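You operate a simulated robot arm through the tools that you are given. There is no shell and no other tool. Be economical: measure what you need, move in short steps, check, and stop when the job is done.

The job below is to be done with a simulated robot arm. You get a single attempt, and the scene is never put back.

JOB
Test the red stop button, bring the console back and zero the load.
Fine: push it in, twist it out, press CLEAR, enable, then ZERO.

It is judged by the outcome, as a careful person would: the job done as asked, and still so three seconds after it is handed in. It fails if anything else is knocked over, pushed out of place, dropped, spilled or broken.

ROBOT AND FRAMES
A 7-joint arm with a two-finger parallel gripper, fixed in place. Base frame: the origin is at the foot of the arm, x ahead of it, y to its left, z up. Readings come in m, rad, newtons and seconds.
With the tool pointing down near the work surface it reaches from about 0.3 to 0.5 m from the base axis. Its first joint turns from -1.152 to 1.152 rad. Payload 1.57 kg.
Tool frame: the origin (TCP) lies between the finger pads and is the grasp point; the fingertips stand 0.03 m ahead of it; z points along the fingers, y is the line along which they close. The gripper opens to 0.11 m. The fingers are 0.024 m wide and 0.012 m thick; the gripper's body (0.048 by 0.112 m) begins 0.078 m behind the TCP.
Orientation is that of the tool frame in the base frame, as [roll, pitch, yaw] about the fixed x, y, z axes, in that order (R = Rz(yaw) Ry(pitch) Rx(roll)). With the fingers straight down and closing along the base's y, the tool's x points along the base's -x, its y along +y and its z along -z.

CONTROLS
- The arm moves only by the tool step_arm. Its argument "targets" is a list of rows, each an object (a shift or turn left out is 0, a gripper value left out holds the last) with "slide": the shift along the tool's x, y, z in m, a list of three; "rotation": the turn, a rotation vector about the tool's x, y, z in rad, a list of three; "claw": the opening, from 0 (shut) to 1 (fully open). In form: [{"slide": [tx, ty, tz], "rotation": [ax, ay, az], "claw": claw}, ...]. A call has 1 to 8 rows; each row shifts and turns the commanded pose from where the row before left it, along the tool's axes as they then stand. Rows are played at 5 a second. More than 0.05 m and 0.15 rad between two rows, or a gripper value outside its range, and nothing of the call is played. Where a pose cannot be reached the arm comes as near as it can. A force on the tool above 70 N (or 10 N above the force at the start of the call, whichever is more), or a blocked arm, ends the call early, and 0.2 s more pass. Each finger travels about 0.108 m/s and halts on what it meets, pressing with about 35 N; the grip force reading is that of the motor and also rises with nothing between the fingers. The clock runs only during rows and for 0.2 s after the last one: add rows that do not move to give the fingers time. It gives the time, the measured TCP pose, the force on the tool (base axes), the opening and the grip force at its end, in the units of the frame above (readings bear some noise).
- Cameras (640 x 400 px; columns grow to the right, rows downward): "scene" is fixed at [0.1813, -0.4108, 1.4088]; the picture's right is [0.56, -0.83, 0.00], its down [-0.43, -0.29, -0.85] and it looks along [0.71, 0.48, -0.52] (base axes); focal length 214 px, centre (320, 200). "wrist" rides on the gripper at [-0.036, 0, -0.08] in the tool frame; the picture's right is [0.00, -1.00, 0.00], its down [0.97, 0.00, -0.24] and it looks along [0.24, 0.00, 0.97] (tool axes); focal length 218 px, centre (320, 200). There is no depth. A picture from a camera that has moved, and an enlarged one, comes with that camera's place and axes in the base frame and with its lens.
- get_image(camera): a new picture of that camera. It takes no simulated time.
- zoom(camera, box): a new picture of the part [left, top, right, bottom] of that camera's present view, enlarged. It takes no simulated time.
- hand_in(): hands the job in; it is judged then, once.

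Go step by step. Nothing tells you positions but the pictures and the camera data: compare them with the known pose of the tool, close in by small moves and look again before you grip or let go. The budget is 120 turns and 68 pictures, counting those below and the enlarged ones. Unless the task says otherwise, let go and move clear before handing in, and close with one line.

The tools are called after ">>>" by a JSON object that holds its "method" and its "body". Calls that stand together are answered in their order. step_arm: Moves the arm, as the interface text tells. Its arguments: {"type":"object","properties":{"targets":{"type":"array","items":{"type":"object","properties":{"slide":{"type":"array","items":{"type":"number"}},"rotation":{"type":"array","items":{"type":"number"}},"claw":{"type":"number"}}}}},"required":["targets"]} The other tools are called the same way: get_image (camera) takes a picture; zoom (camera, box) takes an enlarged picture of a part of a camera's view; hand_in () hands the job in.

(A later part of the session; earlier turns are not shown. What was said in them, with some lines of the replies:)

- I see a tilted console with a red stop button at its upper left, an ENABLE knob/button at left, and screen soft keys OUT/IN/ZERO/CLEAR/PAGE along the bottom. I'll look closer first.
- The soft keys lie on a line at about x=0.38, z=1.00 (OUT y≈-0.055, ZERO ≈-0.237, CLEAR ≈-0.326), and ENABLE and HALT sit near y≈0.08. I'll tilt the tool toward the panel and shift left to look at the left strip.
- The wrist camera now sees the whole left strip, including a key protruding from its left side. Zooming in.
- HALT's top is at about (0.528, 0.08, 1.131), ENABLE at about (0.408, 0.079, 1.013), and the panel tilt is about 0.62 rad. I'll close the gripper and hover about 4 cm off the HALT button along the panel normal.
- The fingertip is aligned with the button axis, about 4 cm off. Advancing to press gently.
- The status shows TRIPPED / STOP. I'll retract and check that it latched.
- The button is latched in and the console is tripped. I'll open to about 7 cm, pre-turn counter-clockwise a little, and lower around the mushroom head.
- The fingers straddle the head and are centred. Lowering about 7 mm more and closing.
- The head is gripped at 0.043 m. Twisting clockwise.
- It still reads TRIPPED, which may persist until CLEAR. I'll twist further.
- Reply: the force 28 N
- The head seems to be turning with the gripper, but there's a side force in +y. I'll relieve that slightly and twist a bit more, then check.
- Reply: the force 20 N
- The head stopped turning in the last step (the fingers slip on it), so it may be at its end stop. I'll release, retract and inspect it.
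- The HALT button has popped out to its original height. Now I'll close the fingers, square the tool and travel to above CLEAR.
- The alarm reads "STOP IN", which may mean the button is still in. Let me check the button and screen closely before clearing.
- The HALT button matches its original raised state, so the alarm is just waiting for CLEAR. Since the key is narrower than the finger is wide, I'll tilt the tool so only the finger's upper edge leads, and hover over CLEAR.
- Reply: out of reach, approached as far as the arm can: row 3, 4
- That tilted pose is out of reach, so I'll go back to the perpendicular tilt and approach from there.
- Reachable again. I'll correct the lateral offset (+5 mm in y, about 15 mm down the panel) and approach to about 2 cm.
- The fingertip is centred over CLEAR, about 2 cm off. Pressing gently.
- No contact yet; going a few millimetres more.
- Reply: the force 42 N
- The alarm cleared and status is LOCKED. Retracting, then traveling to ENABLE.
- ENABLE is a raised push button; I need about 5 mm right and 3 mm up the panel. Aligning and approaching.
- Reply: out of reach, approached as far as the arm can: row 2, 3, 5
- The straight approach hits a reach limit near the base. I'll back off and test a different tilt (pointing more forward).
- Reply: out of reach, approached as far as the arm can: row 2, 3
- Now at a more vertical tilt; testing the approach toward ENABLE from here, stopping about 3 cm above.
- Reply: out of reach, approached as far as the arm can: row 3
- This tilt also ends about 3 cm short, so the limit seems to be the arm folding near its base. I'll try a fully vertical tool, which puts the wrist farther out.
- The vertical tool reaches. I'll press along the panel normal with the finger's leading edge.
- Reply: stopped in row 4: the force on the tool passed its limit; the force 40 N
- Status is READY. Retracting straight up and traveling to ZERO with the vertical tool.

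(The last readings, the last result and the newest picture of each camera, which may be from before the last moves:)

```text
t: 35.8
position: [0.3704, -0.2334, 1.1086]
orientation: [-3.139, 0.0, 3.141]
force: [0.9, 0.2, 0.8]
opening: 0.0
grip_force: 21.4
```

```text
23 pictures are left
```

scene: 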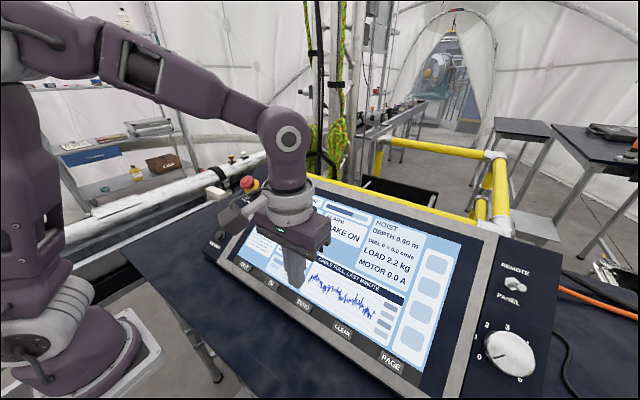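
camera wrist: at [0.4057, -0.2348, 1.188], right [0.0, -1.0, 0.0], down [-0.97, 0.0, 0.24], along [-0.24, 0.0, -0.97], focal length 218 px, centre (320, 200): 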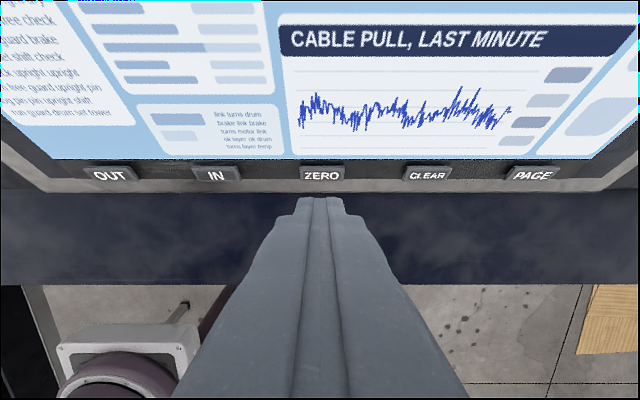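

ZERO is straight ahead and aligned in y. Descending to hover about 2 cm off the key.

>>> {"method": "step_arm", "body": {"targets": [{"slide": [0.0115, -0.002, 0.02]}, {"slide": [0, 0, 0.025]}, {"slide": [0, 0, 0.014]}, {}]}}

>>> {"method": "zoom", "body": {"camera": "wrist", "box": [240, 130, 400, 230]}}

```text
t: 36.8
position: [0.3573, -0.2366, 1.0488]
orientation: [-3.139, 0.001, -3.141]
force: [-0.7, -0.4, 0.8]
opening: 0.0002
grip_force: 21.0
```

```text
4.00 times, centred on (320, 180) of wrist
camera zoom: at [0.3927, -0.2374, 1.1284], right [0.0, -1.0, 0.0], down [-0.97, 0.0, 0.24], along [-0.24, 0.0, -0.97], focal length 873 px, centre (320, 280)
```

zoom: 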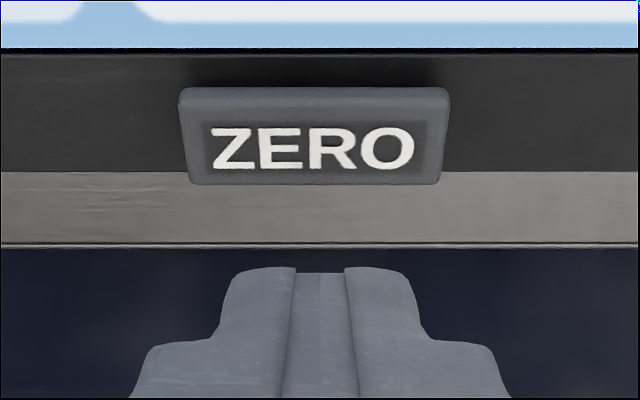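

Well aligned. Pressing ZERO along the panel normal.

>>> {"method": "step_arm", "body": {"targets": [{"slide": [-0.006, 0, 0.006]}, {"slide": [-0.005, 0, 0.006]}, {"slide": [-0.0018, 0, 0.0025]}, {"slide": [-0.0012, 0, 0.0016]}, {"slide": [-0.0012, 0, 0.0016]}, {}]}}

>>> {"method": "zoom", "body": {"camera": "scene", "box": [240, 180, 480, 330]}}

```text
t: 38.2
position: [0.3727, -0.2381, 1.033]
orientation: [-3.141, 0.0, 3.141]
force: [-1.3, 0.4, 1.9]
opening: 0.0
grip_force: 21.8
```

```text
2.67 times, centred on (360, 255) of scene
camera zoom: at [0.1813, -0.4108, 1.4088], right [0.56, -0.83, 0.0], down [-0.43, -0.29, -0.85], along [0.71, 0.48, -0.52], focal length 572 px, centre (213, 53)
```

zoom: 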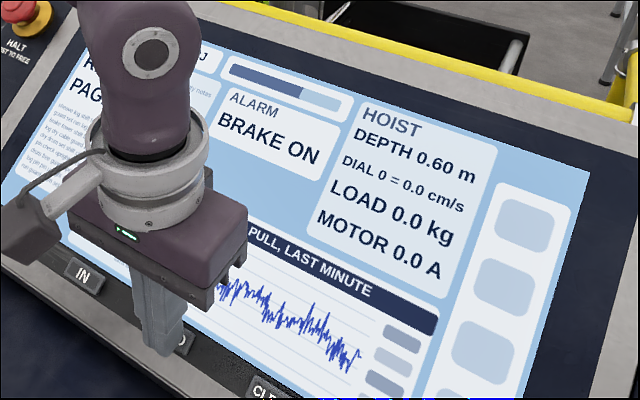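

LOAD now reads 0.0 kg. Retracting clear and checking the final state.

>>> {"method": "step_arm", "body": {"targets": [{"slide": [0.005, 0, -0.007]}, {"slide": [0.02, 0, -0.04]}, {"slide": [0.02, 0.02, -0.04]}, {"slide": [0.02, 0.04, -0.02]}, {"slide": [0.02, 0.04, -0.02]}, {"slide": [0, 0.04, -0.02]}, {"slide": [0, 0, -0.04]}, {"slide": [0, 0, -0.04]}]}}

>>> {"method": "get_image", "body": {"camera": "scene"}}

>>> {"method": "zoom", "body": {"camera": "scene", "box": [220, 160, 480, 320]}}

```text
t: 40.0
position: [0.2865, -0.0973, 1.2583]
orientation: [-3.14, 0.001, -3.141]
force: [-1.0, 0.1, 0.3]
opening: 0.0001
grip_force: 21.2
```

```text
20 pictures are left
```

scene: 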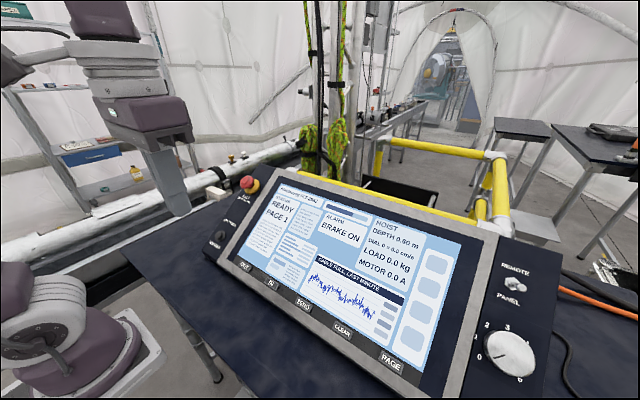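

```text
2.46 times, centred on (350, 240) of scene
camera zoom: at [0.1813, -0.4108, 1.4088], right [0.56, -0.83, 0.0], down [-0.43, -0.29, -0.85], along [0.71, 0.48, -0.52], focal length 528 px, centre (246, 102)
```

zoom: 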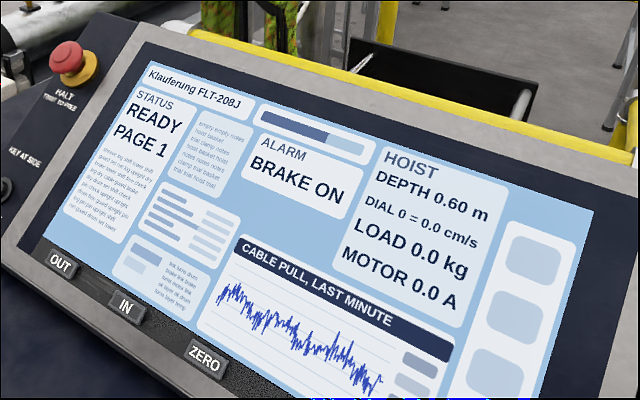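

The console shows READY, page 1, BRAKE ON and LOAD 0.0 kg. The stop button is out and the arm is clear, so I'm handing in.

>>> {"method": "hand_in", "body": {}}

```text
The job is handed in.
```

The red stop button tripped the console when pushed and twisted back out. After CLEAR and ENABLE the console is back to READY, and ZERO brought the load from 2.2 to 0.0 kg; the ENABLE press briefly passed the arm's force limit, with no damage visible.
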